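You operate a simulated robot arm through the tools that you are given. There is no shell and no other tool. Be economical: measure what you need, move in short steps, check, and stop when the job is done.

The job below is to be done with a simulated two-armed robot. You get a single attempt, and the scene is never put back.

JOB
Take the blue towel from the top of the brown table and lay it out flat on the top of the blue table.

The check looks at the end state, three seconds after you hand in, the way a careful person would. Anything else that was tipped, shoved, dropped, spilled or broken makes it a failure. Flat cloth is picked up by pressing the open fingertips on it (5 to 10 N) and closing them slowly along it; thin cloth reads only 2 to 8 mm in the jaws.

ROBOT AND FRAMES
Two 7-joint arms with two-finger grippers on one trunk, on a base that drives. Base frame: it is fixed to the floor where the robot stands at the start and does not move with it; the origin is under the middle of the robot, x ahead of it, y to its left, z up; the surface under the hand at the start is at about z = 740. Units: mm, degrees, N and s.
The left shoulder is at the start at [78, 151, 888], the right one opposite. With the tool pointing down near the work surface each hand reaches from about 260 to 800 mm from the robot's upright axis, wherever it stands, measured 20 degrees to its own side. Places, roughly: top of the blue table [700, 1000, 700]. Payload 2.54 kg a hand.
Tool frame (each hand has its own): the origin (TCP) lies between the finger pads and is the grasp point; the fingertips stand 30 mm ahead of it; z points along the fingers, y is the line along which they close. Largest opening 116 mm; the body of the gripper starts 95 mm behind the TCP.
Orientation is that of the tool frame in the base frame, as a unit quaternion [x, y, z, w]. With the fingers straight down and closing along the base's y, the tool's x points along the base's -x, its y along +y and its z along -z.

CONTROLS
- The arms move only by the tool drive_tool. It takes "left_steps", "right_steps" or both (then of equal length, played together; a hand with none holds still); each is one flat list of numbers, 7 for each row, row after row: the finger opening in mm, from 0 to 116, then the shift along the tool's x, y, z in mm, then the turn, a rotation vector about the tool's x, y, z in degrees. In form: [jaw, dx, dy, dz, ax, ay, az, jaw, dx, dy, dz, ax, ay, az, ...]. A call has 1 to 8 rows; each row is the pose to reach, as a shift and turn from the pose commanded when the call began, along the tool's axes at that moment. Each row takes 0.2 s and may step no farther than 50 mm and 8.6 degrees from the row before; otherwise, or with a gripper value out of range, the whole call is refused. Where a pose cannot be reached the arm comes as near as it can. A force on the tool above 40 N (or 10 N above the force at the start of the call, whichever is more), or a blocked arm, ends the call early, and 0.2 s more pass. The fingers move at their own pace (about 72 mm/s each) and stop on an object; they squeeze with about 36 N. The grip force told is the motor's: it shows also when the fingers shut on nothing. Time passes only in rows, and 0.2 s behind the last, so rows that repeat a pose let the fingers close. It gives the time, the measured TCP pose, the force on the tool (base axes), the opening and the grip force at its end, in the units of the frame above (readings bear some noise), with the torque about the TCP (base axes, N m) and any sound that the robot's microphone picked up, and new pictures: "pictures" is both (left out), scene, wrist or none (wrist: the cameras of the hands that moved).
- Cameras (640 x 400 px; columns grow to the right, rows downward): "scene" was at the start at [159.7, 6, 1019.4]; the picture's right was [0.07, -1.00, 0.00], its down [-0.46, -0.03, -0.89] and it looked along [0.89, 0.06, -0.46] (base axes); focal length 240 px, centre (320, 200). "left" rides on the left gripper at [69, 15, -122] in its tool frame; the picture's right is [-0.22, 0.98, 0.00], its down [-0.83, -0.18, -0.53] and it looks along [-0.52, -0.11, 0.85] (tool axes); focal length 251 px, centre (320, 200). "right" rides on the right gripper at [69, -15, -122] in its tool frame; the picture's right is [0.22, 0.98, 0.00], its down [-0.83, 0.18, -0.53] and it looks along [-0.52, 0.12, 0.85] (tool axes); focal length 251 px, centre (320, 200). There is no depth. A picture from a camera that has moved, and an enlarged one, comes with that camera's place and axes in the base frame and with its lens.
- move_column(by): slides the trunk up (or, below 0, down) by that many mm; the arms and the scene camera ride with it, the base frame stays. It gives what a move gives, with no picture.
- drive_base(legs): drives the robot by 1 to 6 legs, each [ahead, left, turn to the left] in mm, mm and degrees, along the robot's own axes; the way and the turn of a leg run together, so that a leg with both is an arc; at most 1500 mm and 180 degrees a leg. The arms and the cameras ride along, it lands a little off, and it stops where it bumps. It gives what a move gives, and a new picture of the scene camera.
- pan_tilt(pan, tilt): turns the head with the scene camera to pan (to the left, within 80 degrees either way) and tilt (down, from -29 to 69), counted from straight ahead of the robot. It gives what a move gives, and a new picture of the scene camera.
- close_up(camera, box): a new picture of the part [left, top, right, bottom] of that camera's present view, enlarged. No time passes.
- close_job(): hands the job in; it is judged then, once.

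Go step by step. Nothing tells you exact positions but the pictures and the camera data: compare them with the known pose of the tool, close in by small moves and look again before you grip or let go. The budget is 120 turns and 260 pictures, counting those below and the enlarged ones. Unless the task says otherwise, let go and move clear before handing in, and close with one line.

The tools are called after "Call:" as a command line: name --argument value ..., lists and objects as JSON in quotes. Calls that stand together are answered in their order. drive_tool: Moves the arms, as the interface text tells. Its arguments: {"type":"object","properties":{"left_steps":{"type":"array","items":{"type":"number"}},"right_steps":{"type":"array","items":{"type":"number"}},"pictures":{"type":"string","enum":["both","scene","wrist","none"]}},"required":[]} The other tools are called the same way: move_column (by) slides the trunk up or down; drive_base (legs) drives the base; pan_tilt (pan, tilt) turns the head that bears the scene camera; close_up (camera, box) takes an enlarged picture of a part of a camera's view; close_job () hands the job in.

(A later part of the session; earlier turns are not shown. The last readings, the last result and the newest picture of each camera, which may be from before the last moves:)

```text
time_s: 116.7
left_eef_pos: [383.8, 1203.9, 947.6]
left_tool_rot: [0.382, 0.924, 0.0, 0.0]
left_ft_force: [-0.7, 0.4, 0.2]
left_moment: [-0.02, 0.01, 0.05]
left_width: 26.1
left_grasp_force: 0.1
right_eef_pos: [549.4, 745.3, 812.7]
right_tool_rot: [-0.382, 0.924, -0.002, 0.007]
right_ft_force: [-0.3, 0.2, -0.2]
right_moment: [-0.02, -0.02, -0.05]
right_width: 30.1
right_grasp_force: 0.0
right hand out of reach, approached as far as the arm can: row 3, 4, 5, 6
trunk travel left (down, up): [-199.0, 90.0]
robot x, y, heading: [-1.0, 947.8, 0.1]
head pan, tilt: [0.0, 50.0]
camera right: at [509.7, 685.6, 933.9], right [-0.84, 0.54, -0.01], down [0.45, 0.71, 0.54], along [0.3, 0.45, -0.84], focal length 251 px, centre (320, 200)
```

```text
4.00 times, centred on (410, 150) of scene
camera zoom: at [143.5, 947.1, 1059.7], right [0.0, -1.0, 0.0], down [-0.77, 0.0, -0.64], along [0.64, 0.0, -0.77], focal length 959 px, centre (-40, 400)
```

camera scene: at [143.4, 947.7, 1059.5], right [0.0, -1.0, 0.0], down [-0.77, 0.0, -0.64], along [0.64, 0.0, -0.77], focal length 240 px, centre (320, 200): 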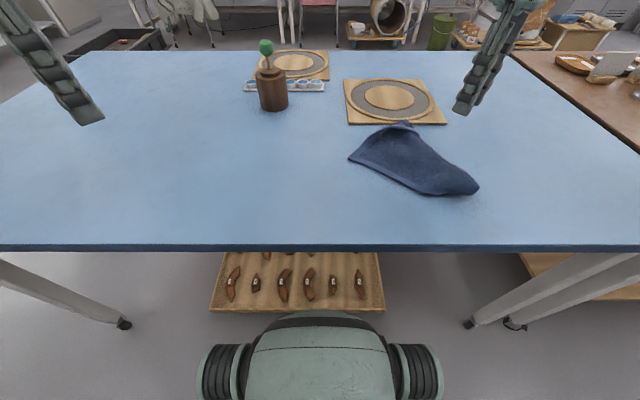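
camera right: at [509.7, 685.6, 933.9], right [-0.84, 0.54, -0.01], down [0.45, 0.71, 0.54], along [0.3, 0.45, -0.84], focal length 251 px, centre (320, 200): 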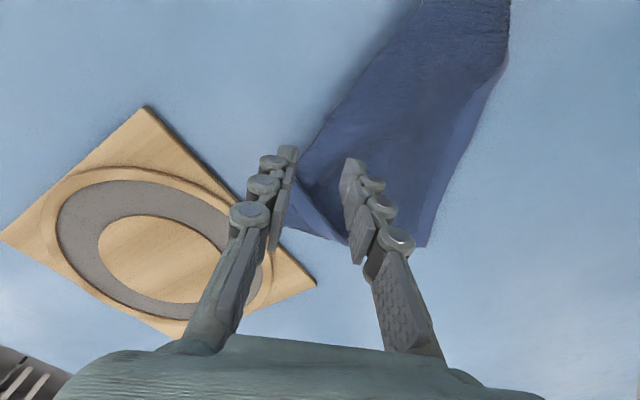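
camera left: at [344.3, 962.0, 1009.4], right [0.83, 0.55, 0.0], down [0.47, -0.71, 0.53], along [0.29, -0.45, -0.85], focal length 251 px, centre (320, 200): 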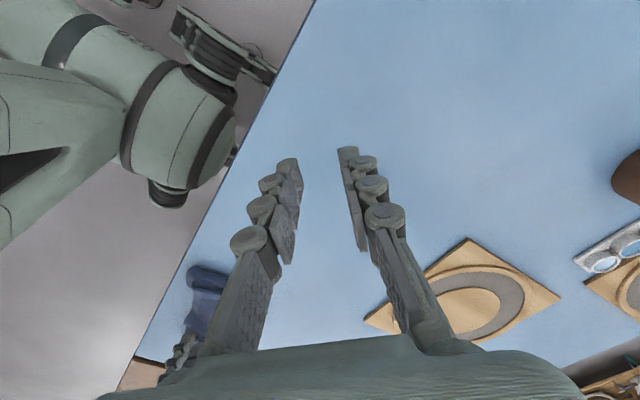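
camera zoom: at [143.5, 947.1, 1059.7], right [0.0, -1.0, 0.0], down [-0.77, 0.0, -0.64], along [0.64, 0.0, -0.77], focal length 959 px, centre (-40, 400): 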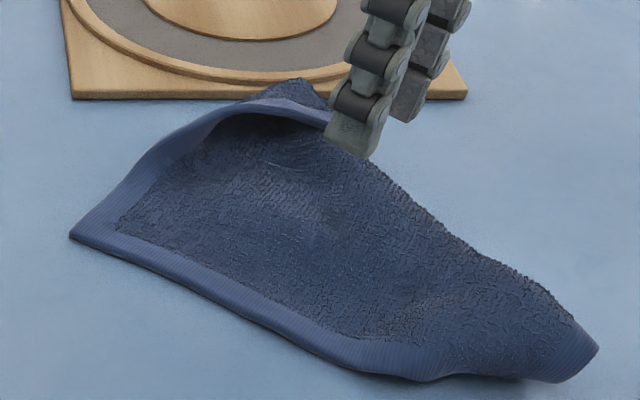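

B is tucked under on the right (its tip shows near (530, 727)), and D is a clean single layer at (515, 888). The neat fix is to turn the page: left hand takes D, lifts it and carries the top layer over the right-hand fold line. First I'll retract the right hand and reposition.

Call:
drive_tool --right_steps '[30, 0, 0, -40, 0, 0, 0, 30, 0, 0, -80, 0, 0, 0, 30, 30, 25, -90, 0, 0, 7, 30, 60, 50, -100, 0, 0, 14, 30, 80, 60, -100, 0, 0, 21]' --left_steps '[24, 0, 0, 0, 0, 0, -7, 24, 0, 0, 0, 0, 0, -14, 24, 0, 0, 10, 0, 0, -21, 24, 0, 0, 20, 0, 0, -25, 24, 0, 0, 30, 0, 0, -25]' --pictures "none"

Call:
drive_base --legs '[[0, -217, 0]]'

```text
time_s: 117.9
left_eef_pos: [385.3, 1202.4, 917.5]
left_tool_rot: [0.173, 0.985, 0.001, 0.001]
left_ft_force: [0.8, -0.3, -0.2]
left_moment: [0.0, -0.02, -0.01]
left_width: 24.3
left_grasp_force: 0.0
right_eef_pos: [450.3, 733.0, 911.8]
right_tool_rot: [-0.207, 0.978, 0.001, 0.007]
right_ft_force: [0.7, 0.2, -0.3]
right_moment: [-0.01, 0.02, -0.02]
right_width: 30.0
right_grasp_force: 0.0
trunk travel left (down, up): [-199.0, 90.0]
robot x, y, heading: [-2.2, 946.4, -0.2]
head pan, tilt: [0.0, 50.0]
```

```text
time_s: 120.7
left_eef_pos: [383.3, 986.8, 917.4]
left_tool_rot: [0.167, 0.986, 0.001, 0.0]
left_ft_force: [-0.6, -0.4, -0.8]
left_moment: [-0.04, -0.01, -0.02]
left_width: 23.7
left_grasp_force: 0.1
right_eef_pos: [454.9, 518.8, 912.5]
right_tool_rot: [-0.214, 0.977, 0.001, 0.006]
right_ft_force: [0.5, 0.8, -0.6]
right_moment: [0.02, 0.01, 0.0]
right_width: 29.9
right_grasp_force: 0.2
trunk travel left (down, up): [-199.0, 90.0]
robot x, y, heading: [0.3, 729.0, 0.7]
head pan, tilt: [0.0, 50.0]
camera scene: at [144.8, 729.4, 1059.5], right [0.01, -1.0, 0.0], down [-0.77, -0.01, -0.64], along [0.64, 0.01, -0.77], focal length 240 px, centre (320, 200)
```

scene: 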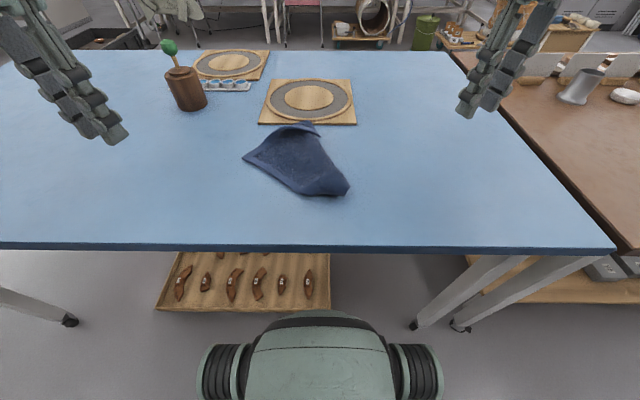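

Call:
drive_tool --left_steps '[24, -42, -18, 10, 0, 0, 0, 24, -85, -36, 30, 0, 0, 0, 24, -128, -55, 60, 0, 0, 0, 24, -170, -73, 90, 0, 0, 0, 24, -170, -73, 120, 0, 0, 0, 24, -170, -73, 132, 0, 0, 0]' --pictures "wrist"

```text
refused: row 2 steps farther than a row can; nothing moved
```

Call:
drive_tool --left_steps '[24, -34, -15, 10, 0, 0, 0, 24, -68, -30, 25, 0, 0, 0, 24, -102, -45, 45, 0, 0, 0, 24, -136, -60, 65, 0, 0, 0, 24, -170, -73, 85, 0, 0, 0, 24, -170, -73, 115, 0, 0, 0, 24, -170, -73, 132, 0, 0, 0]' --pictures "wrist"

```text
time_s: 122.2
left_eef_pos: [519.3, 862.8, 784.5]
left_tool_rot: [0.166, 0.986, 0.0, 0.0]
left_ft_force: [-0.7, -0.1, -1.1]
left_moment: [0.0, 0.02, 0.03]
left_width: 24.0
left_grasp_force: 0.0
right_eef_pos: [455.8, 518.3, 912.6]
right_tool_rot: [-0.213, 0.977, 0.0, 0.007]
right_ft_force: [0.6, 0.7, -0.9]
right_moment: [-0.01, 0.03, -0.01]
right_width: 30.0
right_grasp_force: 0.0
trunk travel left (down, up): [-199.0, 90.0]
robot x, y, heading: [-2.5, 727.7, 0.7]
head pan, tilt: [0.0, 50.0]
camera left: at [460.2, 899.8, 906.7], right [0.52, 0.85, 0.0], down [0.72, -0.44, 0.53], along [0.46, -0.28, -0.85], focal length 251 px, centre (320, 200)
```

left: 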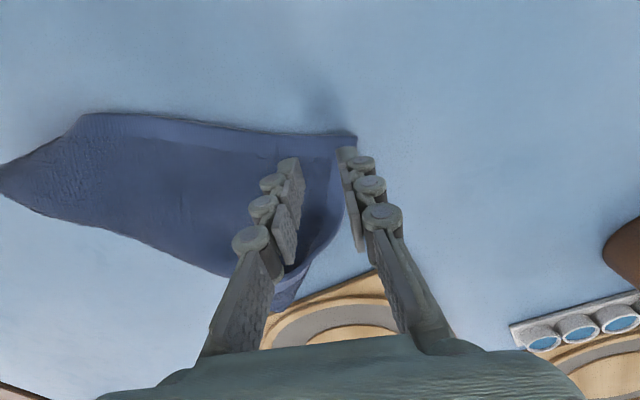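

Call:
drive_tool --left_steps '[22, -3, -10, 0, 0, 0, 0, 22, -3, -10, 5, 0, 0, 0, 22, -3, -10, 9, 0, 0, 0, 22, -3, -10, 11, 0, 0, 0]' --pictures "none"

```text
time_s: 123.2
left_eef_pos: [518.9, 850.5, 774.7]
left_tool_rot: [0.168, 0.986, -0.001, 0.0]
left_ft_force: [-0.1, -0.4, 0.8]
left_moment: [-0.02, -0.02, 0.02]
left_width: 22.0
left_grasp_force: 0.0
right_eef_pos: [455.6, 518.6, 912.3]
right_tool_rot: [-0.214, 0.977, 0.001, 0.006]
right_ft_force: [0.1, -0.5, 0.4]
right_moment: [0.0, -0.04, 0.03]
right_width: 29.9
right_grasp_force: 0.1
trunk travel left (down, up): [-199.0, 90.0]
robot x, y, heading: [0.1, 731.4, 0.7]
head pan, tilt: [0.0, 50.0]
```

Call:
drive_tool --left_steps '[22, 0, 0, 1.5, 0, 0, 0, 22, 0, 0, 2.7, 0, 0, 0, 22, 0, 0, 2.7, 0, 0, 0]' --pictures "none"

```text
time_s: 124.0
left_eef_pos: [519.3, 851.8, 773.4]
left_tool_rot: [0.168, 0.986, 0.0, 0.001]
left_ft_force: [0.3, 0.2, 7.3]
left_moment: [-0.01, -0.02, 0.03]
left_width: 21.7
left_grasp_force: 0.1
right_eef_pos: [454.0, 517.5, 912.9]
right_tool_rot: [-0.213, 0.977, 0.001, 0.007]
right_ft_force: [-0.4, 0.6, -0.9]
right_moment: [-0.01, 0.01, -0.01]
right_width: 29.7
right_grasp_force: 0.0
trunk travel left (down, up): [-199.0, 90.0]
robot x, y, heading: [1.1, 732.0, 0.6]
head pan, tilt: [0.0, 50.0]
```

Call:
drive_tool --left_steps '[19, 0, 0, 0, 0, 0, 0, 16, 0, 0, 0, 0, 0, 0, 13, 0, 0, 0, 0, 0, 0, 10, 0, 0, 0, 0, 0, 0, 6, 0, 0, 0, 0, 0, 0, 0, 0, 0, 0, 0, 0, 0, 0, 0, 0, 0, 0, 0, 0]' --pictures "none"

Call:
drive_tool --left_steps '[0, 0, 0, -25, 0, 0, 0, 0, 0, 0, -55, 0, 0, 0, 0, 0, 0, -80, 0, 0, 0]' --pictures "wrist"

Call:
close_up --camera "scene" --box '[180, 60, 436, 220]'

```text
time_s: 125.7
left_eef_pos: [519.7, 852.7, 773.5]
left_tool_rot: [0.167, 0.986, 0.0, 0.0]
left_ft_force: [0.3, 0.6, 5.5]
left_moment: [0.04, 0.02, -0.04]
left_width: 3.1
left_grasp_force: 32.8
right_eef_pos: [455.1, 518.2, 912.2]
right_tool_rot: [-0.213, 0.977, 0.0, 0.007]
right_ft_force: [-0.7, 0.0, 0.8]
right_moment: [0.06, 0.0, 0.0]
right_width: 30.3
right_grasp_force: 0.1
trunk travel left (down, up): [-199.0, 90.0]
robot x, y, heading: [0.3, 730.1, 0.7]
head pan, tilt: [0.0, 50.0]
```

```text
time_s: 126.5
left_eef_pos: [518.4, 851.5, 853.0]
left_tool_rot: [0.168, 0.986, 0.0, 0.0]
left_ft_force: [-0.3, 0.4, 0.0]
left_moment: [0.01, -0.01, 0.0]
left_width: 3.1
left_grasp_force: 32.2
right_eef_pos: [455.5, 517.9, 912.5]
right_tool_rot: [-0.213, 0.977, 0.001, 0.006]
right_ft_force: [-0.1, 0.8, 0.5]
right_moment: [0.02, 0.03, -0.01]
right_width: 29.9
right_grasp_force: 0.2
trunk travel left (down, up): [-199.0, 90.0]
robot x, y, heading: [2.0, 729.6, 1.0]
head pan, tilt: [0.0, 50.0]
camera left: at [459.6, 889.0, 974.7], right [0.53, 0.85, 0.0], down [0.72, -0.44, 0.53], along [0.45, -0.28, -0.85], focal length 251 px, centre (320, 200)
```

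left: 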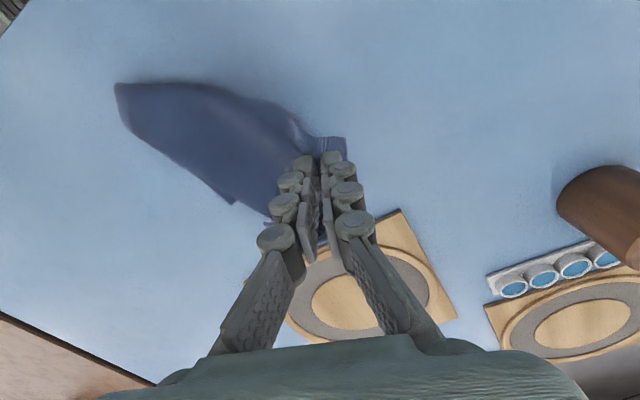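

```text
2.50 times, centred on (308, 140) of scene
camera zoom: at [144.7, 729.5, 1059.5], right [0.01, -1.0, 0.0], down [-0.77, -0.01, -0.64], along [0.64, 0.01, -0.77], focal length 600 px, centre (350, 350)
```

zoom: 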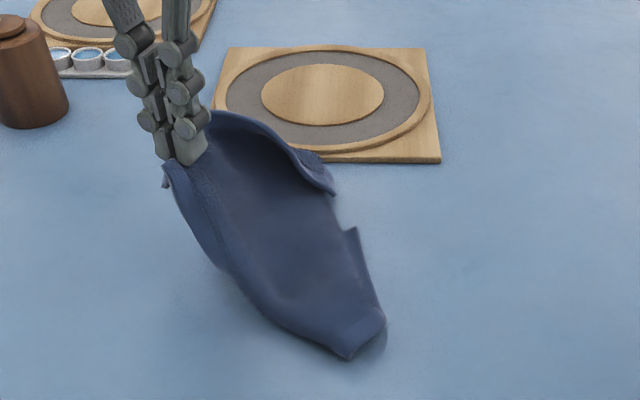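

D is held as a single layer (3.1 mm), and B's tip is now showing on the right. I'll lift a little more and carry D rightwards over the fold.

Call:
drive_tool --left_steps '[0, 0, 0, -30, 0, 0, 0, 0, 0, 0, -60, 0, 0, 0]' --pictures "none"

Call:
drive_base --legs '[[0, -170, -0.8]]'

Call:
close_up --camera "scene" --box '[140, 60, 396, 220]'

```text
time_s: 127.0
left_eef_pos: [519.2, 851.0, 914.3]
left_tool_rot: [0.167, 0.986, 0.0, 0.0]
left_ft_force: [-0.5, -0.1, -0.6]
left_moment: [-0.06, 0.01, -0.05]
left_width: 2.7
left_grasp_force: 32.1
right_eef_pos: [455.5, 517.8, 912.5]
right_tool_rot: [-0.213, 0.977, 0.0, 0.006]
right_ft_force: [-0.4, 0.0, -0.1]
right_moment: [-0.01, 0.0, -0.04]
right_width: 29.9
right_grasp_force: 0.1
trunk travel left (down, up): [-199.0, 90.0]
robot x, y, heading: [-2.6, 729.1, 1.1]
head pan, tilt: [0.0, 50.0]
```

```text
time_s: 129.3
left_eef_pos: [519.8, 678.4, 913.5]
left_tool_rot: [0.176, 0.984, 0.001, 0.001]
left_ft_force: [1.1, 1.1, 1.6]
left_moment: [-0.03, 0.03, 0.02]
left_width: 3.0
left_grasp_force: 33.5
right_eef_pos: [453.0, 344.7, 912.1]
right_tool_rot: [-0.204, 0.979, 0.0, 0.006]
right_ft_force: [0.2, 0.1, 0.0]
right_moment: [-0.01, -0.01, -0.02]
right_width: 30.0
right_grasp_force: 0.0
trunk travel left (down, up): [-199.0, 90.0]
robot x, y, heading: [-2.5, 565.0, -0.5]
head pan, tilt: [0.0, 50.0]
camera scene: at [145.3, 562.3, 1059.5], right [-0.01, -1.0, 0.0], down [-0.77, 0.0, -0.64], along [0.64, 0.0, -0.77], focal length 240 px, centre (320, 200)
```

scene: 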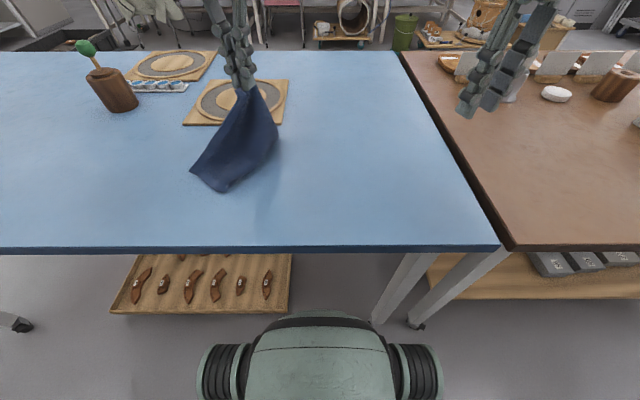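

```text
2.50 times, centred on (268, 140) of scene
camera zoom: at [145.3, 562.3, 1059.5], right [-0.01, -1.0, 0.0], down [-0.77, 0.0, -0.64], along [0.64, 0.0, -0.77], focal length 600 px, centre (450, 350)
```

zoom: 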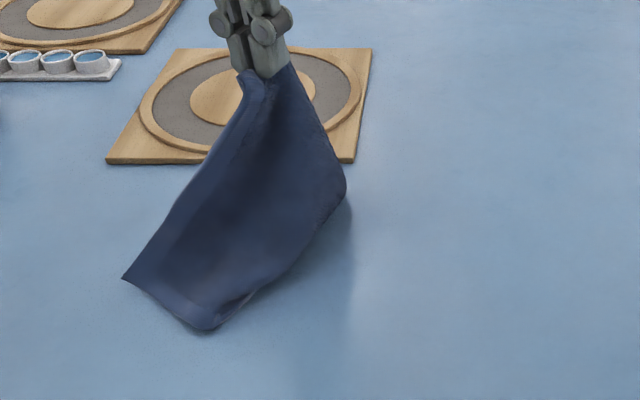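

The page is turning well: A is at the left (481, 812) and the A–B edge is opening. I'll continue right while lowering, so the towel lays out away from the board.

Call:
drive_base --legs '[[0, -80, 0.5]]'

Call:
close_up --camera "scene" --box '[120, 60, 376, 220]'

```text
time_s: 130.7
left_eef_pos: [520.0, 601.0, 914.3]
left_tool_rot: [0.171, 0.985, -0.001, 0.0]
left_ft_force: [0.3, -0.3, -1.3]
left_moment: [0.03, 0.01, 0.04]
left_width: 4.1
left_grasp_force: 32.4
right_eef_pos: [454.5, 268.0, 912.9]
right_tool_rot: [-0.209, 0.978, -0.001, 0.006]
right_ft_force: [-0.3, 0.0, 0.7]
right_moment: [0.0, -0.03, 0.01]
right_width: 29.8
right_grasp_force: 0.0
trunk travel left (down, up): [-199.0, 90.0]
robot x, y, heading: [0.1, 481.7, 0.1]
head pan, tilt: [0.0, 50.0]
camera scene: at [145.2, 483.0, 1059.5], right [0.0, -1.0, 0.0], down [-0.77, 0.0, -0.64], along [0.64, 0.0, -0.77], focal length 240 px, centre (320, 200)
```

scene: 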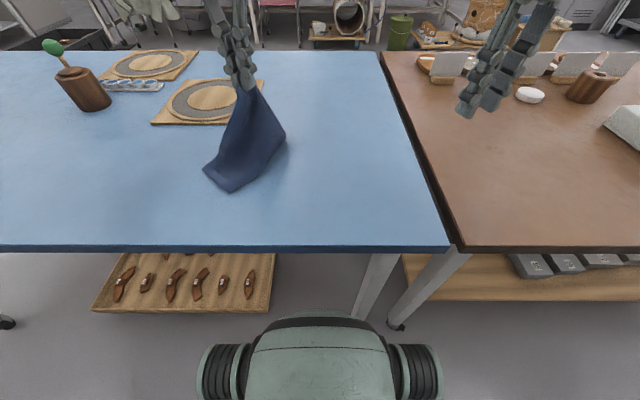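

```text
2.50 times, centred on (248, 140) of scene
camera zoom: at [145.2, 483.0, 1059.5], right [0.0, -1.0, 0.0], down [-0.77, 0.0, -0.64], along [0.64, 0.0, -0.77], focal length 600 px, centre (500, 350)
```

zoom: 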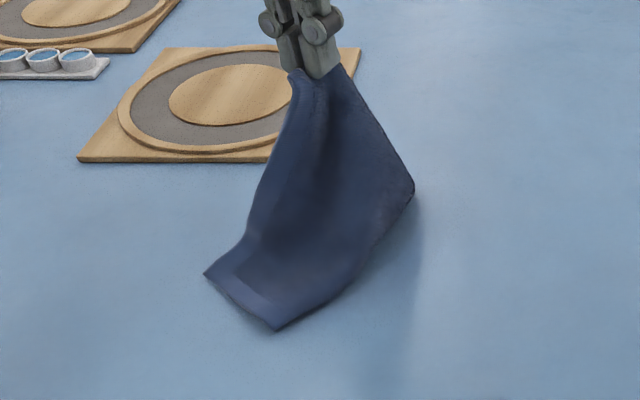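

Call:
drive_tool --left_steps '[0, -18, 1, 12, 0, 0, 0, 0, -36, 2, 25, 0, 0, 0, 0, -54, 3, 38, 0, 0, 0, 0, -72, 4, 55, 0, 0, 0]' --pictures "none"

Call:
close_up --camera "scene" --box '[120, 60, 376, 220]'

Call:
close_up --camera "right" --box '[0, 0, 640, 400]'

```text
time_s: 131.7
left_eef_pos: [568.8, 608.7, 855.1]
left_tool_rot: [0.171, 0.985, -0.001, 0.002]
left_ft_force: [0.8, -0.3, -0.8]
left_moment: [0.0, -0.02, 0.0]
left_width: 3.8
left_grasp_force: 32.3
left hand out of reach, approached as far as the arm can: row 2, 3, 4
right_eef_pos: [453.7, 269.4, 911.8]
right_tool_rot: [-0.209, 0.978, 0.001, 0.006]
right_ft_force: [0.4, 0.1, 0.2]
right_moment: [-0.03, -0.01, -0.01]
right_width: 29.9
right_grasp_force: 0.1
trunk travel left (down, up): [-199.0, 90.0]
robot x, y, heading: [-6.7, 479.2, 0.1]
head pan, tilt: [0.0, 50.0]
```

```text
2.50 times, centred on (248, 140) of scene
camera zoom: at [145.2, 483.2, 1059.5], right [0.0, -1.0, 0.0], down [-0.77, 0.0, -0.64], along [0.64, 0.0, -0.77], focal length 600 px, centre (500, 350)
```

zoom: 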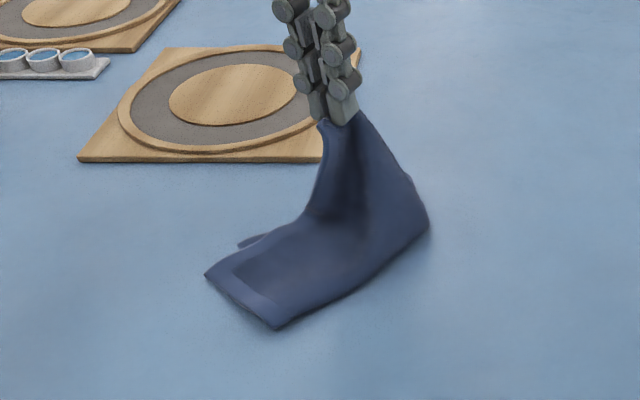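

```text
1.00 times, centred on (320, 200) of right (not enlarged: the box is as wide or as high as the picture)
camera zoom: at [395.2, 227.0, 1033.5], right [-0.59, 0.8, -0.01], down [0.67, 0.5, 0.54], along [0.44, 0.32, -0.84], focal length 251 px, centre (320, 200)
```

zoom: 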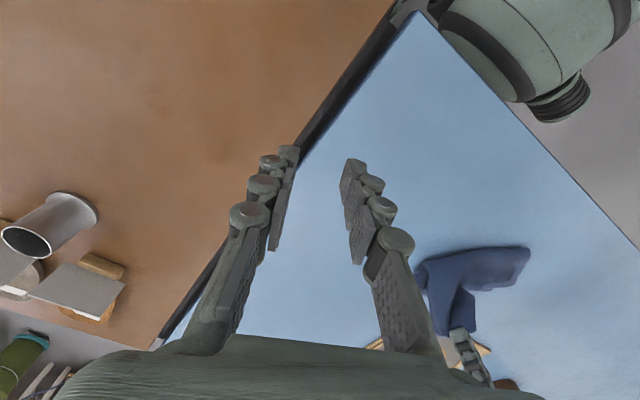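

B's tip shows behind the left side, so it is folded under, pointing left with the spine on the right. Dragging the towel left with D raised should let friction pull that flap out to the right.

Call:
move_column --by 50

Call:
drive_base --legs '[[0, 150, 0]]'

Call:
close_up --camera "scene" --box '[120, 60, 376, 220]'

```text
time_s: 132.6
left_eef_pos: [567.9, 607.5, 904.3]
left_tool_rot: [0.171, 0.985, -0.001, 0.001]
left_ft_force: [0.5, -0.7, -0.1]
left_moment: [-0.02, 0.02, 0.0]
left_width: 3.8
left_grasp_force: 33.9
right_eef_pos: [453.6, 267.9, 962.1]
right_tool_rot: [-0.209, 0.978, 0.001, 0.006]
right_ft_force: [0.2, -0.2, 0.9]
right_moment: [-0.01, -0.02, -0.04]
right_width: 30.0
right_grasp_force: 0.0
trunk travel left (down, up): [-249.0, 40.0]
robot x, y, heading: [-3.9, 485.7, 0.1]
head pan, tilt: [0.0, 50.0]
```

```text
time_s: 134.8
left_eef_pos: [567.5, 766.4, 904.2]
left_tool_rot: [0.17, 0.985, -0.001, 0.0]
left_ft_force: [0.2, 0.2, 0.7]
left_moment: [-0.02, 0.0, -0.05]
left_width: 2.7
left_grasp_force: 31.3
right_eef_pos: [453.8, 426.2, 962.4]
right_tool_rot: [-0.21, 0.978, 0.0, 0.007]
right_ft_force: [0.1, 0.4, -1.3]
right_moment: [-0.03, -0.02, 0.07]
right_width: 30.0
right_grasp_force: 0.1
trunk travel left (down, up): [-249.0, 40.0]
robot x, y, heading: [-1.7, 638.7, 0.3]
head pan, tilt: [0.0, 50.0]
camera scene: at [144.6, 639.8, 1109.5], right [0.01, -1.0, 0.0], down [-0.77, 0.0, -0.64], along [0.64, 0.0, -0.77], focal length 240 px, centre (320, 200)
```

scene: 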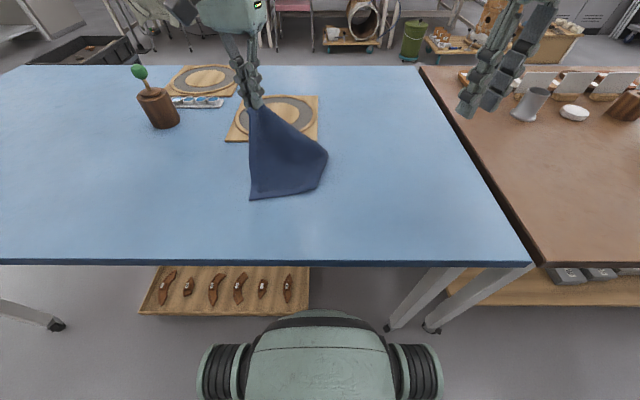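

```text
2.50 times, centred on (248, 140) of scene
camera zoom: at [144.6, 639.8, 1109.5], right [0.01, -1.0, 0.0], down [-0.77, 0.0, -0.64], along [0.64, 0.0, -0.77], focal length 600 px, centre (500, 350)
```

zoom: 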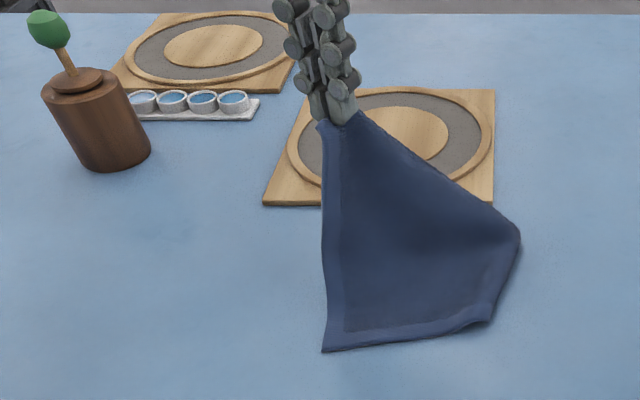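

Excellent, it opened out a lot: the A–B hem now faces me. I'll drag another 70 mm left to release the rest of B.

Call:
drive_base --legs '[[0, 70, -0.3]]'

Call:
close_up --camera "scene" --box '[120, 60, 376, 220]'

```text
time_s: 136.1
left_eef_pos: [568.7, 829.8, 904.2]
left_tool_rot: [0.174, 0.985, -0.002, 0.002]
left_ft_force: [-0.6, -0.1, -0.3]
left_moment: [-0.02, -0.02, 0.01]
left_width: 3.2
left_grasp_force: 32.7
right_eef_pos: [450.8, 492.1, 962.5]
right_tool_rot: [-0.207, 0.978, 0.0, 0.006]
right_ft_force: [-1.0, -0.3, -0.5]
right_moment: [-0.04, -0.03, 0.01]
right_width: 30.4
right_grasp_force: 0.1
trunk travel left (down, up): [-249.0, 40.0]
robot x, y, heading: [-1.1, 711.4, -0.0]
head pan, tilt: [0.0, 50.0]
camera scene: at [144.4, 706.8, 1109.5], right [0.0, -1.0, 0.0], down [-0.77, 0.0, -0.64], along [0.64, 0.0, -0.77], focal length 240 px, centre (320, 200)
```

scene: 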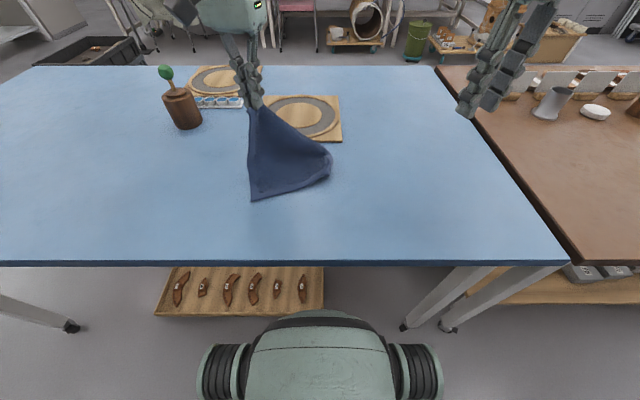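

```text
2.50 times, centred on (248, 140) of scene
camera zoom: at [144.4, 706.8, 1109.5], right [0.0, -1.0, 0.0], down [-0.77, 0.0, -0.64], along [0.64, 0.0, -0.77], focal length 600 px, centre (500, 350)
```

zoom: 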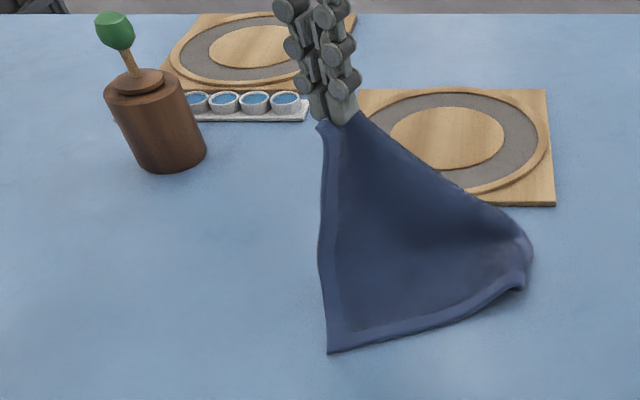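

The A–B edge is almost fully open (A at (447, 843), B near (523, 685)). I'll set D down here, short of the board. Then I'll grip A and B with both hands and pull toward me, so the rest trails out flat.

Call:
move_column --by -112

Call:
drive_tool --left_steps '[3, 0, 0, 2, 0, 0, 0, 16, 0, 0, 2, 0, 0, 0, 26, 0, 0, 0, 0, 0, 0, 26, 0, 0, -40, 0, 0, 0, 26, 0, 0, -80, 0, 0, 0]' --pictures "none"

Call:
close_up --camera "scene" --box '[180, 60, 436, 220]'

```text
time_s: 137.5
left_eef_pos: [568.2, 829.8, 793.3]
left_tool_rot: [0.173, 0.985, -0.001, 0.002]
left_ft_force: [0.3, -0.3, 0.4]
left_moment: [-0.03, 0.03, -0.03]
left_width: 3.6
left_grasp_force: 33.4
right_eef_pos: [451.8, 491.6, 850.9]
right_tool_rot: [-0.207, 0.978, 0.001, 0.005]
right_ft_force: [0.4, -1.2, 0.7]
right_moment: [-0.01, 0.01, 0.03]
right_width: 30.0
right_grasp_force: 0.1
trunk travel left (down, up): [-137.0, 152.0]
robot x, y, heading: [0.9, 705.9, -0.4]
head pan, tilt: [0.0, 50.0]
```

```text
time_s: 138.7
left_eef_pos: [560.3, 839.5, 870.3]
left_tool_rot: [0.173, 0.985, -0.001, 0.002]
left_ft_force: [-0.2, -0.7, 0.4]
left_moment: [0.0, -0.04, 0.01]
left_width: 26.0
left_grasp_force: 0.0
left hand out of reach, approached as far as the arm can: row 4, 5
right_eef_pos: [451.5, 492.3, 850.7]
right_tool_rot: [-0.207, 0.978, 0.0, 0.007]
right_ft_force: [0.1, -0.5, -0.4]
right_moment: [0.02, 0.0, -0.02]
right_width: 30.0
right_grasp_force: 0.0
trunk travel left (down, up): [-137.0, 152.0]
robot x, y, heading: [0.0, 708.9, 0.1]
head pan, tilt: [0.0, 50.0]
```

```text
2.50 times, centred on (308, 140) of scene
camera zoom: at [144.0, 706.7, 997.6], right [0.0, -1.0, 0.0], down [-0.77, 0.0, -0.64], along [0.64, 0.0, -0.77], focal length 600 px, centre (350, 350)
```

zoom: 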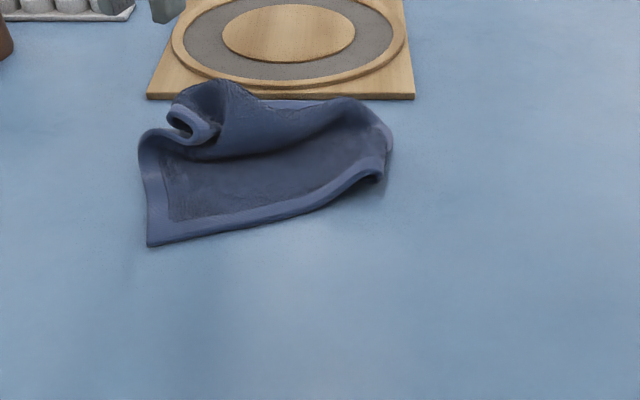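

The A–B hem lies on the near side, with B's tip curled at about (514, 682). I'll take B with the right hand and pull it out along the diagonal away from D, so I'll reposition and look closely.

Call:
drive_base --legs '[[0, 100, 0]]'

Call:
drive_tool --right_steps '[24, -25, 35, 10, 0, 0, 0, 24, -50, 70, 20, 0, 0, 0, 24, -65, 85, 40, 0, 0, 0, 24, -65, 85, 50, 0, 0, 0]' --pictures "wrist"

Call:
close_up --camera "scene" --box '[280, 60, 440, 160]'

```text
time_s: 140.4
left_eef_pos: [560.6, 941.8, 870.1]
left_tool_rot: [0.173, 0.985, 0.0, 0.002]
left_ft_force: [0.2, 0.8, 0.4]
left_moment: [0.0, -0.02, -0.02]
left_width: 25.7
left_grasp_force: 0.0
right_eef_pos: [452.8, 593.4, 850.1]
right_tool_rot: [-0.206, 0.979, 0.0, 0.006]
right_ft_force: [0.0, -0.6, -0.1]
right_moment: [-0.03, 0.0, -0.01]
right_width: 30.1
right_grasp_force: 0.0
trunk travel left (down, up): [-137.0, 152.0]
robot x, y, heading: [-2.6, 809.0, -0.1]
head pan, tilt: [0.0, 50.0]
camera scene: at [144.6, 808.3, 997.5], right [0.0, -1.0, 0.0], down [-0.77, 0.0, -0.64], along [0.64, 0.0, -0.77], focal length 240 px, centre (320, 200)
```

scene: 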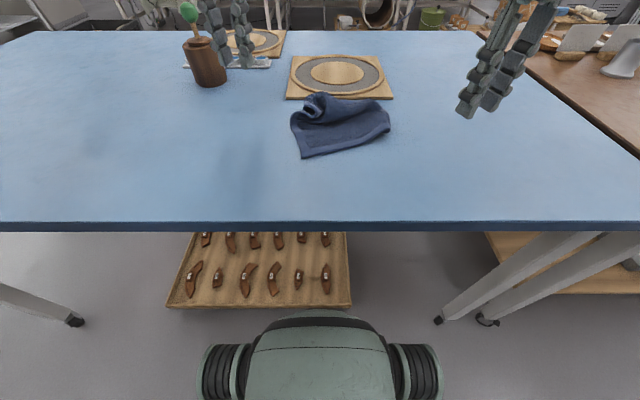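

```text
time_s: 141.4
left_eef_pos: [561.0, 941.2, 870.4]
left_tool_rot: [0.174, 0.985, -0.001, 0.002]
left_ft_force: [0.5, 0.2, -0.5]
left_moment: [0.03, 0.0, -0.01]
left_width: 25.8
left_grasp_force: 0.0
right_eef_pos: [477.0, 696.7, 803.3]
right_tool_rot: [-0.206, 0.979, 0.0, 0.006]
right_ft_force: [1.0, -0.3, -1.1]
right_moment: [-0.03, 0.01, -0.02]
right_width: 23.9
right_grasp_force: 0.0
trunk travel left (down, up): [-137.0, 152.0]
robot x, y, heading: [0.1, 810.8, -0.3]
head pan, tilt: [0.0, 50.0]
camera right: at [418.0, 654.5, 923.4], right [-0.59, 0.81, -0.01], down [0.68, 0.5, 0.54], along [0.44, 0.32, -0.84], focal length 251 px, centre (320, 200)
```

right: 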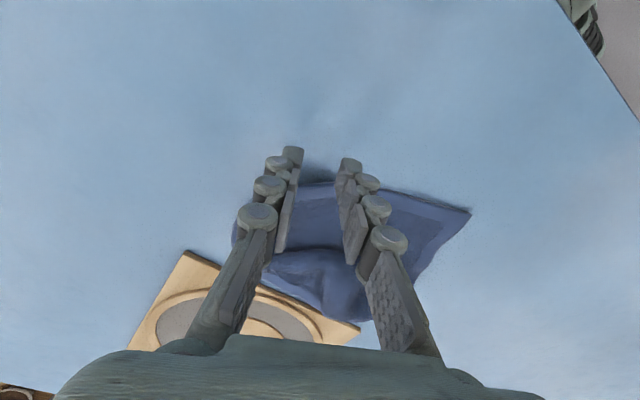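

```text
4.00 times, centred on (360, 110) of scene
camera zoom: at [144.6, 808.3, 997.5], right [0.0, -1.0, 0.0], down [-0.77, 0.0, -0.64], along [0.64, 0.0, -0.77], focal length 959 px, centre (160, 560)
```

zoom: 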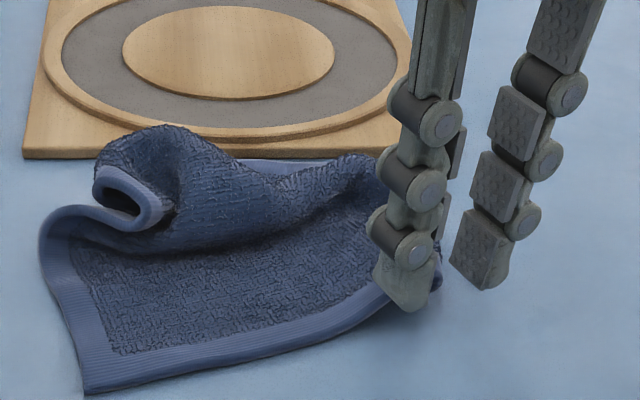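

Call:
drive_tool --right_steps '[24, -27, -3, -8, 0, 0, 0, 24, -53, -7, -5, 0, 0, 0, 24, -53, -7, 15, 0, 0, 0, 24, -53, -7, 22, 0, 0, 0]' --pictures "wrist"

```text
time_s: 142.4
left_eef_pos: [559.7, 941.9, 870.8]
left_tool_rot: [0.174, 0.985, -0.001, 0.001]
left_ft_force: [-0.3, -0.4, -0.2]
left_moment: [-0.03, -0.02, -0.01]
left_width: 25.9
left_grasp_force: 0.0
right_eef_pos: [530.0, 713.3, 780.6]
right_tool_rot: [-0.206, 0.979, 0.001, 0.007]
right_ft_force: [0.6, 0.8, 0.4]
right_moment: [-0.01, 0.02, 0.01]
right_width: 24.3
right_grasp_force: 0.1
trunk travel left (down, up): [-137.0, 152.0]
robot x, y, heading: [0.6, 813.1, -0.3]
head pan, tilt: [0.0, 50.0]
camera right: at [470.4, 671.8, 902.2], right [-0.59, 0.81, 0.0], down [0.68, 0.5, 0.54], along [0.44, 0.32, -0.84], focal length 251 px, centre (320, 200)
```

right: 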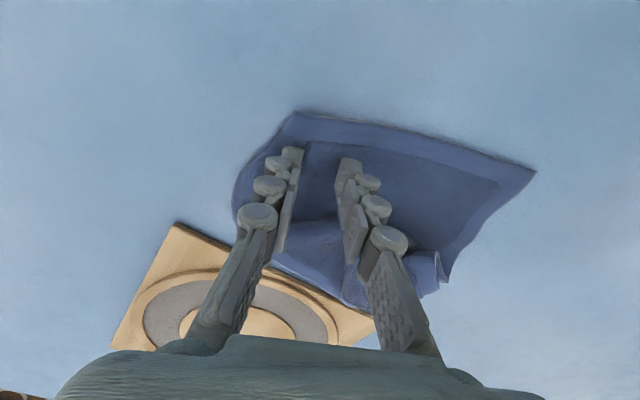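

Call:
drive_tool --right_steps '[24, 8, -3, 3, 0, 0, 0, 24, 8, -3, 6, 0, 0, 0, 24, 8, -3, 7.5, 0, 0, 0, 24, 8, -3, 7.5, 0, 0, 0]' --pictures "none"

```text
time_s: 143.4
left_eef_pos: [560.9, 941.1, 871.0]
left_tool_rot: [0.174, 0.985, -0.001, 0.002]
left_ft_force: [0.2, -0.1, -0.4]
left_moment: [0.01, 0.01, -0.01]
left_width: 26.1
left_grasp_force: 0.1
right_eef_pos: [523.4, 707.7, 774.1]
right_tool_rot: [-0.206, 0.979, -0.001, 0.008]
right_ft_force: [3.0, -0.9, 12.2]
right_moment: [-0.24, -0.1, 0.04]
right_width: 24.3
right_grasp_force: 0.4
trunk travel left (down, up): [-137.0, 152.0]
robot x, y, heading: [-1.1, 809.5, -0.1]
head pan, tilt: [0.0, 50.0]
```

Call:
drive_tool --right_steps '[21, 0, 0, -0.5, 0, 0, 0, 18, 0, 0, -0.5, 0, 0, 0, 14, 0, 0, -0.5, 0, 0, 0, 10, 0, 0, -0.5, 0, 0, 0, 6, 0, 0, -0.5, 0, 0, 0, 0, 0, 0, -0.5, 0, 0, 0, 0, 0, 0, -0.5, 0, 0, 0, 0, 0, 0, -10, 0, 0, 0]' --pictures "wrist"

```text
time_s: 145.2
left_eef_pos: [560.4, 941.6, 869.9]
left_tool_rot: [0.173, 0.985, -0.001, 0.001]
left_ft_force: [0.3, 0.2, 0.7]
left_moment: [0.0, 0.0, -0.02]
left_width: 26.0
left_grasp_force: 0.0
right_eef_pos: [521.7, 706.7, 781.0]
right_tool_rot: [-0.206, 0.978, 0.0, 0.005]
right_ft_force: [-1.0, 0.0, -0.6]
right_moment: [-0.03, 0.02, 0.01]
right_width: 0.1
right_grasp_force: 28.9
trunk travel left (down, up): [-137.0, 152.0]
robot x, y, heading: [-0.6, 808.7, -0.4]
head pan, tilt: [0.0, 50.0]
camera right: at [463.6, 664.9, 902.0], right [-0.59, 0.81, 0.0], down [0.68, 0.5, 0.54], along [0.44, 0.32, -0.84], focal length 251 px, centre (320, 200)
```

right: 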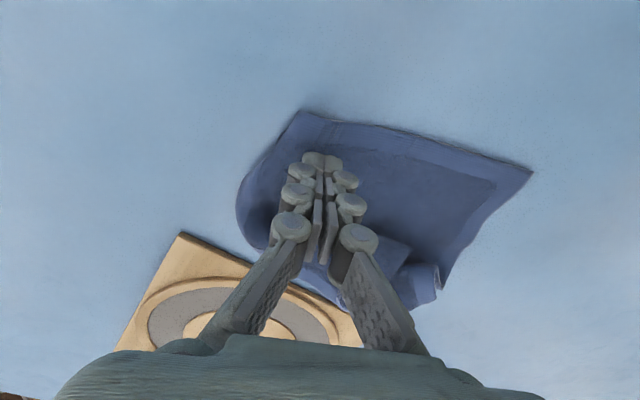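

The fingers slid over it. I'll reopen, press again a little firmer and retry nearer the tip.

Call:
drive_tool --right_steps '[24, 6, 0, 0, 0, 0, 0, 24, 6, 0, 4, 0, 0, 0, 24, 6, 0, 7, 0, 0, 0, 24, 6, 0, 8.5, 0, 0, 0, 24, 6, 0, 8.5, 0, 0, 0]' --pictures "none"

```text
time_s: 146.4
left_eef_pos: [560.4, 942.0, 870.0]
left_tool_rot: [0.173, 0.985, -0.001, 0.002]
left_ft_force: [0.3, 0.6, -0.2]
left_moment: [0.01, -0.02, 0.04]
left_width: 26.0
left_grasp_force: 0.0
right_eef_pos: [518.1, 704.1, 775.5]
right_tool_rot: [-0.206, 0.978, -0.001, 0.006]
right_ft_force: [-1.2, -1.1, 5.9]
right_moment: [-0.15, 0.03, -0.02]
right_width: 24.0
right_grasp_force: 0.0
trunk travel left (down, up): [-137.0, 152.0]
robot x, y, heading: [1.2, 810.9, -0.1]
head pan, tilt: [0.0, 50.0]
```

Call:
drive_tool --right_steps '[24, 0, 0, 1.5, 0, 0, 0, 21, 0, 0, 1.5, 0, 0, 0, 18, 0, 0, 1.5, 0, 0, 0, 14, 0, 0, 1.5, 0, 0, 0, 10, 0, 0, 1.5, 0, 0, 0, 6, 0, 0, 1.5, 0, 0, 0, 0, 0, 0, 1.5, 0, 0, 0, 0, 0, 0, 1.5, 0, 0, 0]' --pictures "none"

```text
time_s: 148.2
left_eef_pos: [560.8, 941.9, 870.9]
left_tool_rot: [0.174, 0.985, -0.002, 0.001]
left_ft_force: [0.3, 0.4, 0.5]
left_moment: [-0.01, 0.01, -0.02]
left_width: 26.3
left_grasp_force: 0.1
right_eef_pos: [516.8, 705.6, 771.7]
right_tool_rot: [-0.206, 0.978, -0.001, 0.008]
right_ft_force: [1.0, -0.2, 13.8]
right_moment: [-0.07, 0.02, 0.0]
right_width: 3.2
right_grasp_force: 31.8
trunk travel left (down, up): [-137.0, 152.0]
robot x, y, heading: [-4.5, 810.5, -0.2]
head pan, tilt: [0.0, 50.0]
```

B is gripped (3.2 mm). I'll pull it diagonally toward the near right.

Call:
drive_tool --right_steps '[0, 10, -2, -10, 0, 0, 0, 0, 35, -7, -12, 0, 0, 0, 0, 60, -12, -12, 0, 0, 0, 0, 85, -18, -12, 0, 0, 0, 0, 110, -23, -12, 0, 0, 0, 0, 135, -28, -10, 0, 0, 0]' --pictures "none"

Call:
close_up --camera "scene" --box '[240, 60, 496, 220]'

```text
time_s: 149.6
left_eef_pos: [561.3, 941.8, 868.8]
left_tool_rot: [0.175, 0.985, -0.001, 0.002]
left_ft_force: [1.0, -0.4, -0.1]
left_moment: [0.0, -0.01, 0.0]
left_width: 25.9
left_grasp_force: 0.1
right_eef_pos: [405.4, 621.7, 780.6]
right_tool_rot: [-0.206, 0.978, 0.0, 0.007]
right_ft_force: [1.1, 0.9, 1.7]
right_moment: [-0.03, -0.02, 0.02]
right_width: 2.1
right_grasp_force: 29.4
trunk travel left (down, up): [-137.0, 152.0]
robot x, y, heading: [1.3, 809.9, -0.3]
head pan, tilt: [0.0, 50.0]
```

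```text
2.50 times, centred on (368, 140) of scene
camera zoom: at [144.5, 808.3, 997.6], right [0.0, -1.0, 0.0], down [-0.77, 0.0, -0.64], along [0.64, 0.0, -0.77], focal length 600 px, centre (200, 350)
```

zoom: 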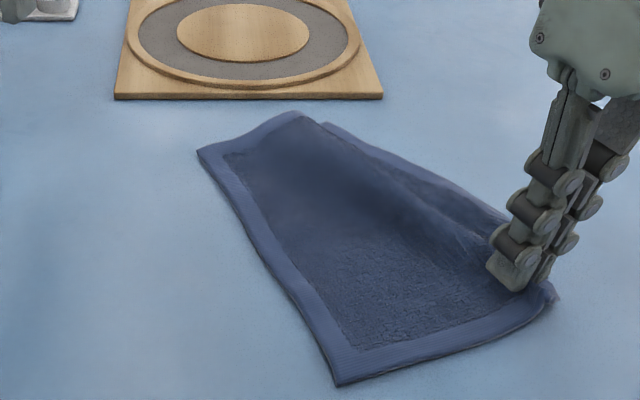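

Superb: the towel is nearly flat, with D, A and B all out and only C still tucked under along the far-right edge. I'll release B and inspect that edge.

Call:
drive_tool --right_steps '[3, 0, 0, 4, 0, 0, 0, 20, 0, 0, 4, 0, 0, 0, 26, 0, 0, 2, 0, 0, 0, 26, 0, 0, -40, 0, 0, 0, 26, 0, 0, -80, 0, 0, 0, 26, 30, -30, -90, 0, 0, 0, 26, 50, -60, -90, 0, 0, 0]' --pictures "none"

Call:
close_up --camera "scene" --box '[300, 90, 460, 190]'

Call:
close_up --camera "scene" --box '[340, 90, 420, 140]'

```text
time_s: 151.2
left_eef_pos: [559.3, 942.1, 868.9]
left_tool_rot: [0.174, 0.985, -0.001, 0.002]
left_ft_force: [0.1, 1.4, 0.3]
left_moment: [-0.02, -0.01, -0.04]
left_width: 26.3
left_grasp_force: 0.1
right_eef_pos: [379.2, 547.0, 868.8]
right_tool_rot: [-0.206, 0.979, 0.001, 0.007]
right_ft_force: [-0.7, -1.0, 0.0]
right_moment: [0.0, 0.01, 0.01]
right_width: 26.2
right_grasp_force: 0.1
trunk travel left (down, up): [-137.0, 152.0]
robot x, y, heading: [-2.0, 807.4, 0.1]
head pan, tilt: [0.0, 50.0]
```

```text
4.00 times, centred on (380, 140) of scene
camera zoom: at [144.5, 808.2, 997.6], right [0.0, -1.0, 0.0], down [-0.77, 0.0, -0.64], along [0.64, 0.0, -0.77], focal length 959 px, centre (80, 440)
```

zoom: 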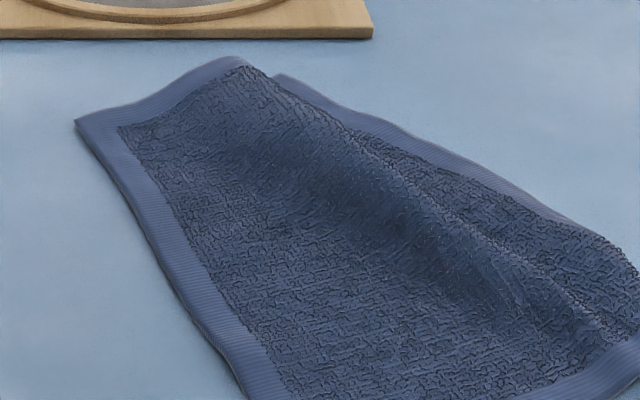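

```text
8.00 times, centred on (380, 115) of scene
camera zoom: at [144.5, 808.2, 997.6], right [0.0, -1.0, 0.0], down [-0.77, 0.0, -0.64], along [0.64, 0.0, -0.77], focal length 1919 px, centre (-160, 880)
```

zoom: 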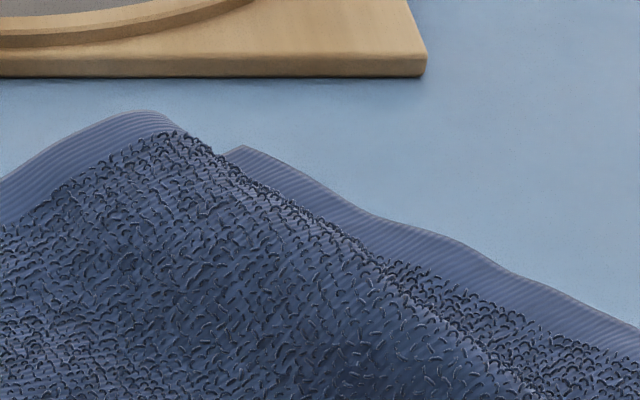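

Good news: C isn't tucked under. The far-right hem is face-up, with just a pleat ridge beside it. I'll pinch that hem near C (≈(594, 709)) and pull it outward about 40 mm to remove the pleat.

Call:
drive_tool --right_steps '[16, -38, 14, 0, 0, 0, 0, 16, -76, 27, 5, 0, 0, 0, 16, -115, 41, 15, 0, 0, 0, 16, -153, 54, 30, 0, 0, 0, 16, -191, 68, 50, 0, 0, 0, 16, -191, 68, 78, 0, 0, 0, 16, -191, 68, 78, 0, 0, 0]' --pictures "wrist"

Call:
close_up --camera "right" --box '[200, 60, 440, 220]'

```text
time_s: 152.8
left_eef_pos: [560.3, 941.3, 869.2]
left_tool_rot: [0.174, 0.985, -0.002, 0.002]
left_ft_force: [-0.3, -0.2, -0.5]
left_moment: [0.03, -0.02, -0.02]
left_width: 26.0
left_grasp_force: 0.0
right_eef_pos: [532.1, 688.9, 792.2]
right_tool_rot: [-0.206, 0.978, 0.0, 0.007]
right_ft_force: [-0.1, -0.1, -0.3]
right_moment: [-0.02, 0.0, 0.01]
right_width: 16.1
right_grasp_force: 0.1
trunk travel left (down, up): [-137.0, 152.0]
robot x, y, heading: [-2.1, 809.7, -0.2]
head pan, tilt: [0.0, 50.0]
camera right: at [474.3, 646.4, 913.3], right [-0.59, 0.81, -0.01], down [0.68, 0.5, 0.54], along [0.44, 0.32, -0.84], focal length 251 px, centre (320, 200)
```

right: 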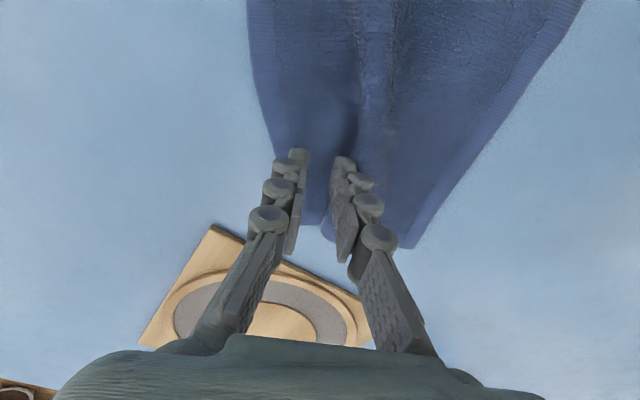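

```text
2.50 times, centred on (320, 140) of right
camera zoom: at [474.3, 646.4, 913.3], right [-0.59, 0.81, -0.01], down [0.68, 0.5, 0.54], along [0.44, 0.32, -0.84], focal length 629 px, centre (320, 350)
```

zoom: 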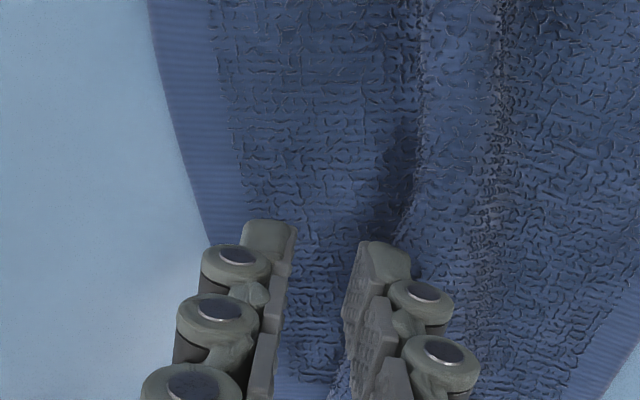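

The fingers straddle the strip next to the hem. I'll descend and pinch.

Call:
drive_tool --right_steps '[18, -5, -2, 8, 0, 0, 0, 18, -5, -2, 14, 0, 0, 0, 18, -5, -2, 18, 0, 0, 0, 18, -5, -2, 18.5, 0, 0, 0]' --pictures "none"

```text
time_s: 153.8
left_eef_pos: [560.2, 941.1, 870.5]
left_tool_rot: [0.173, 0.985, -0.001, 0.001]
left_ft_force: [-0.1, 0.3, 0.8]
left_moment: [-0.01, 0.0, 0.02]
left_width: 25.9
left_grasp_force: 0.0
right_eef_pos: [536.9, 687.9, 774.5]
right_tool_rot: [-0.206, 0.978, 0.001, 0.008]
right_ft_force: [1.1, 0.7, 2.4]
right_moment: [0.06, 0.02, -0.03]
right_width: 17.8
right_grasp_force: 0.0
trunk travel left (down, up): [-137.0, 152.0]
robot x, y, heading: [0.3, 807.5, -0.2]
head pan, tilt: [0.0, 50.0]
```

Call:
drive_tool --right_steps '[18, 0, 0, 2, 0, 0, 0, 16, 0, 0, 2.2, 0, 0, 0, 13, 0, 0, 2.2, 0, 0, 0, 10, 0, 0, 2.2, 0, 0, 0, 6, 0, 0, 2.2, 0, 0, 0, 0, 0, 0, 2.2, 0, 0, 0, 0, 0, 0, 2, 0, 0, 0]' --pictures "wrist"

```text
time_s: 155.4
left_eef_pos: [559.6, 941.6, 867.8]
left_tool_rot: [0.174, 0.985, -0.002, 0.002]
left_ft_force: [0.3, 0.3, 0.3]
left_moment: [-0.01, 0.02, 0.0]
left_width: 26.2
left_grasp_force: 0.1
right_eef_pos: [536.5, 688.8, 774.6]
right_tool_rot: [-0.206, 0.979, 0.0, 0.006]
right_ft_force: [0.8, -0.9, 3.8]
right_moment: [-0.03, -0.03, 0.06]
right_width: 2.6
right_grasp_force: 31.0
trunk travel left (down, up): [-137.0, 152.0]
robot x, y, heading: [-0.7, 806.0, -0.1]
head pan, tilt: [0.0, 50.0]
camera right: at [477.7, 646.5, 894.3], right [-0.59, 0.81, -0.01], down [0.68, 0.5, 0.54], along [0.44, 0.32, -0.84], focal length 251 px, centre (320, 200)
```

right: 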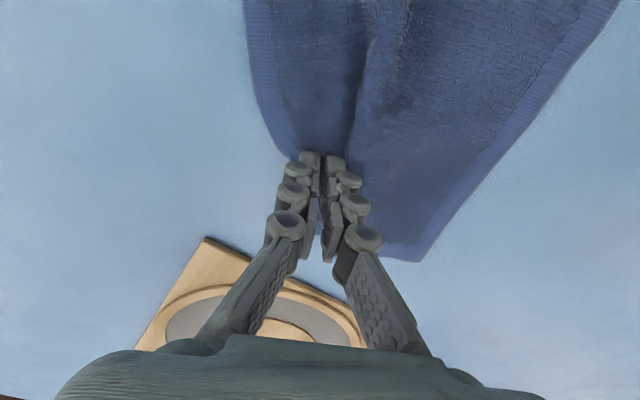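

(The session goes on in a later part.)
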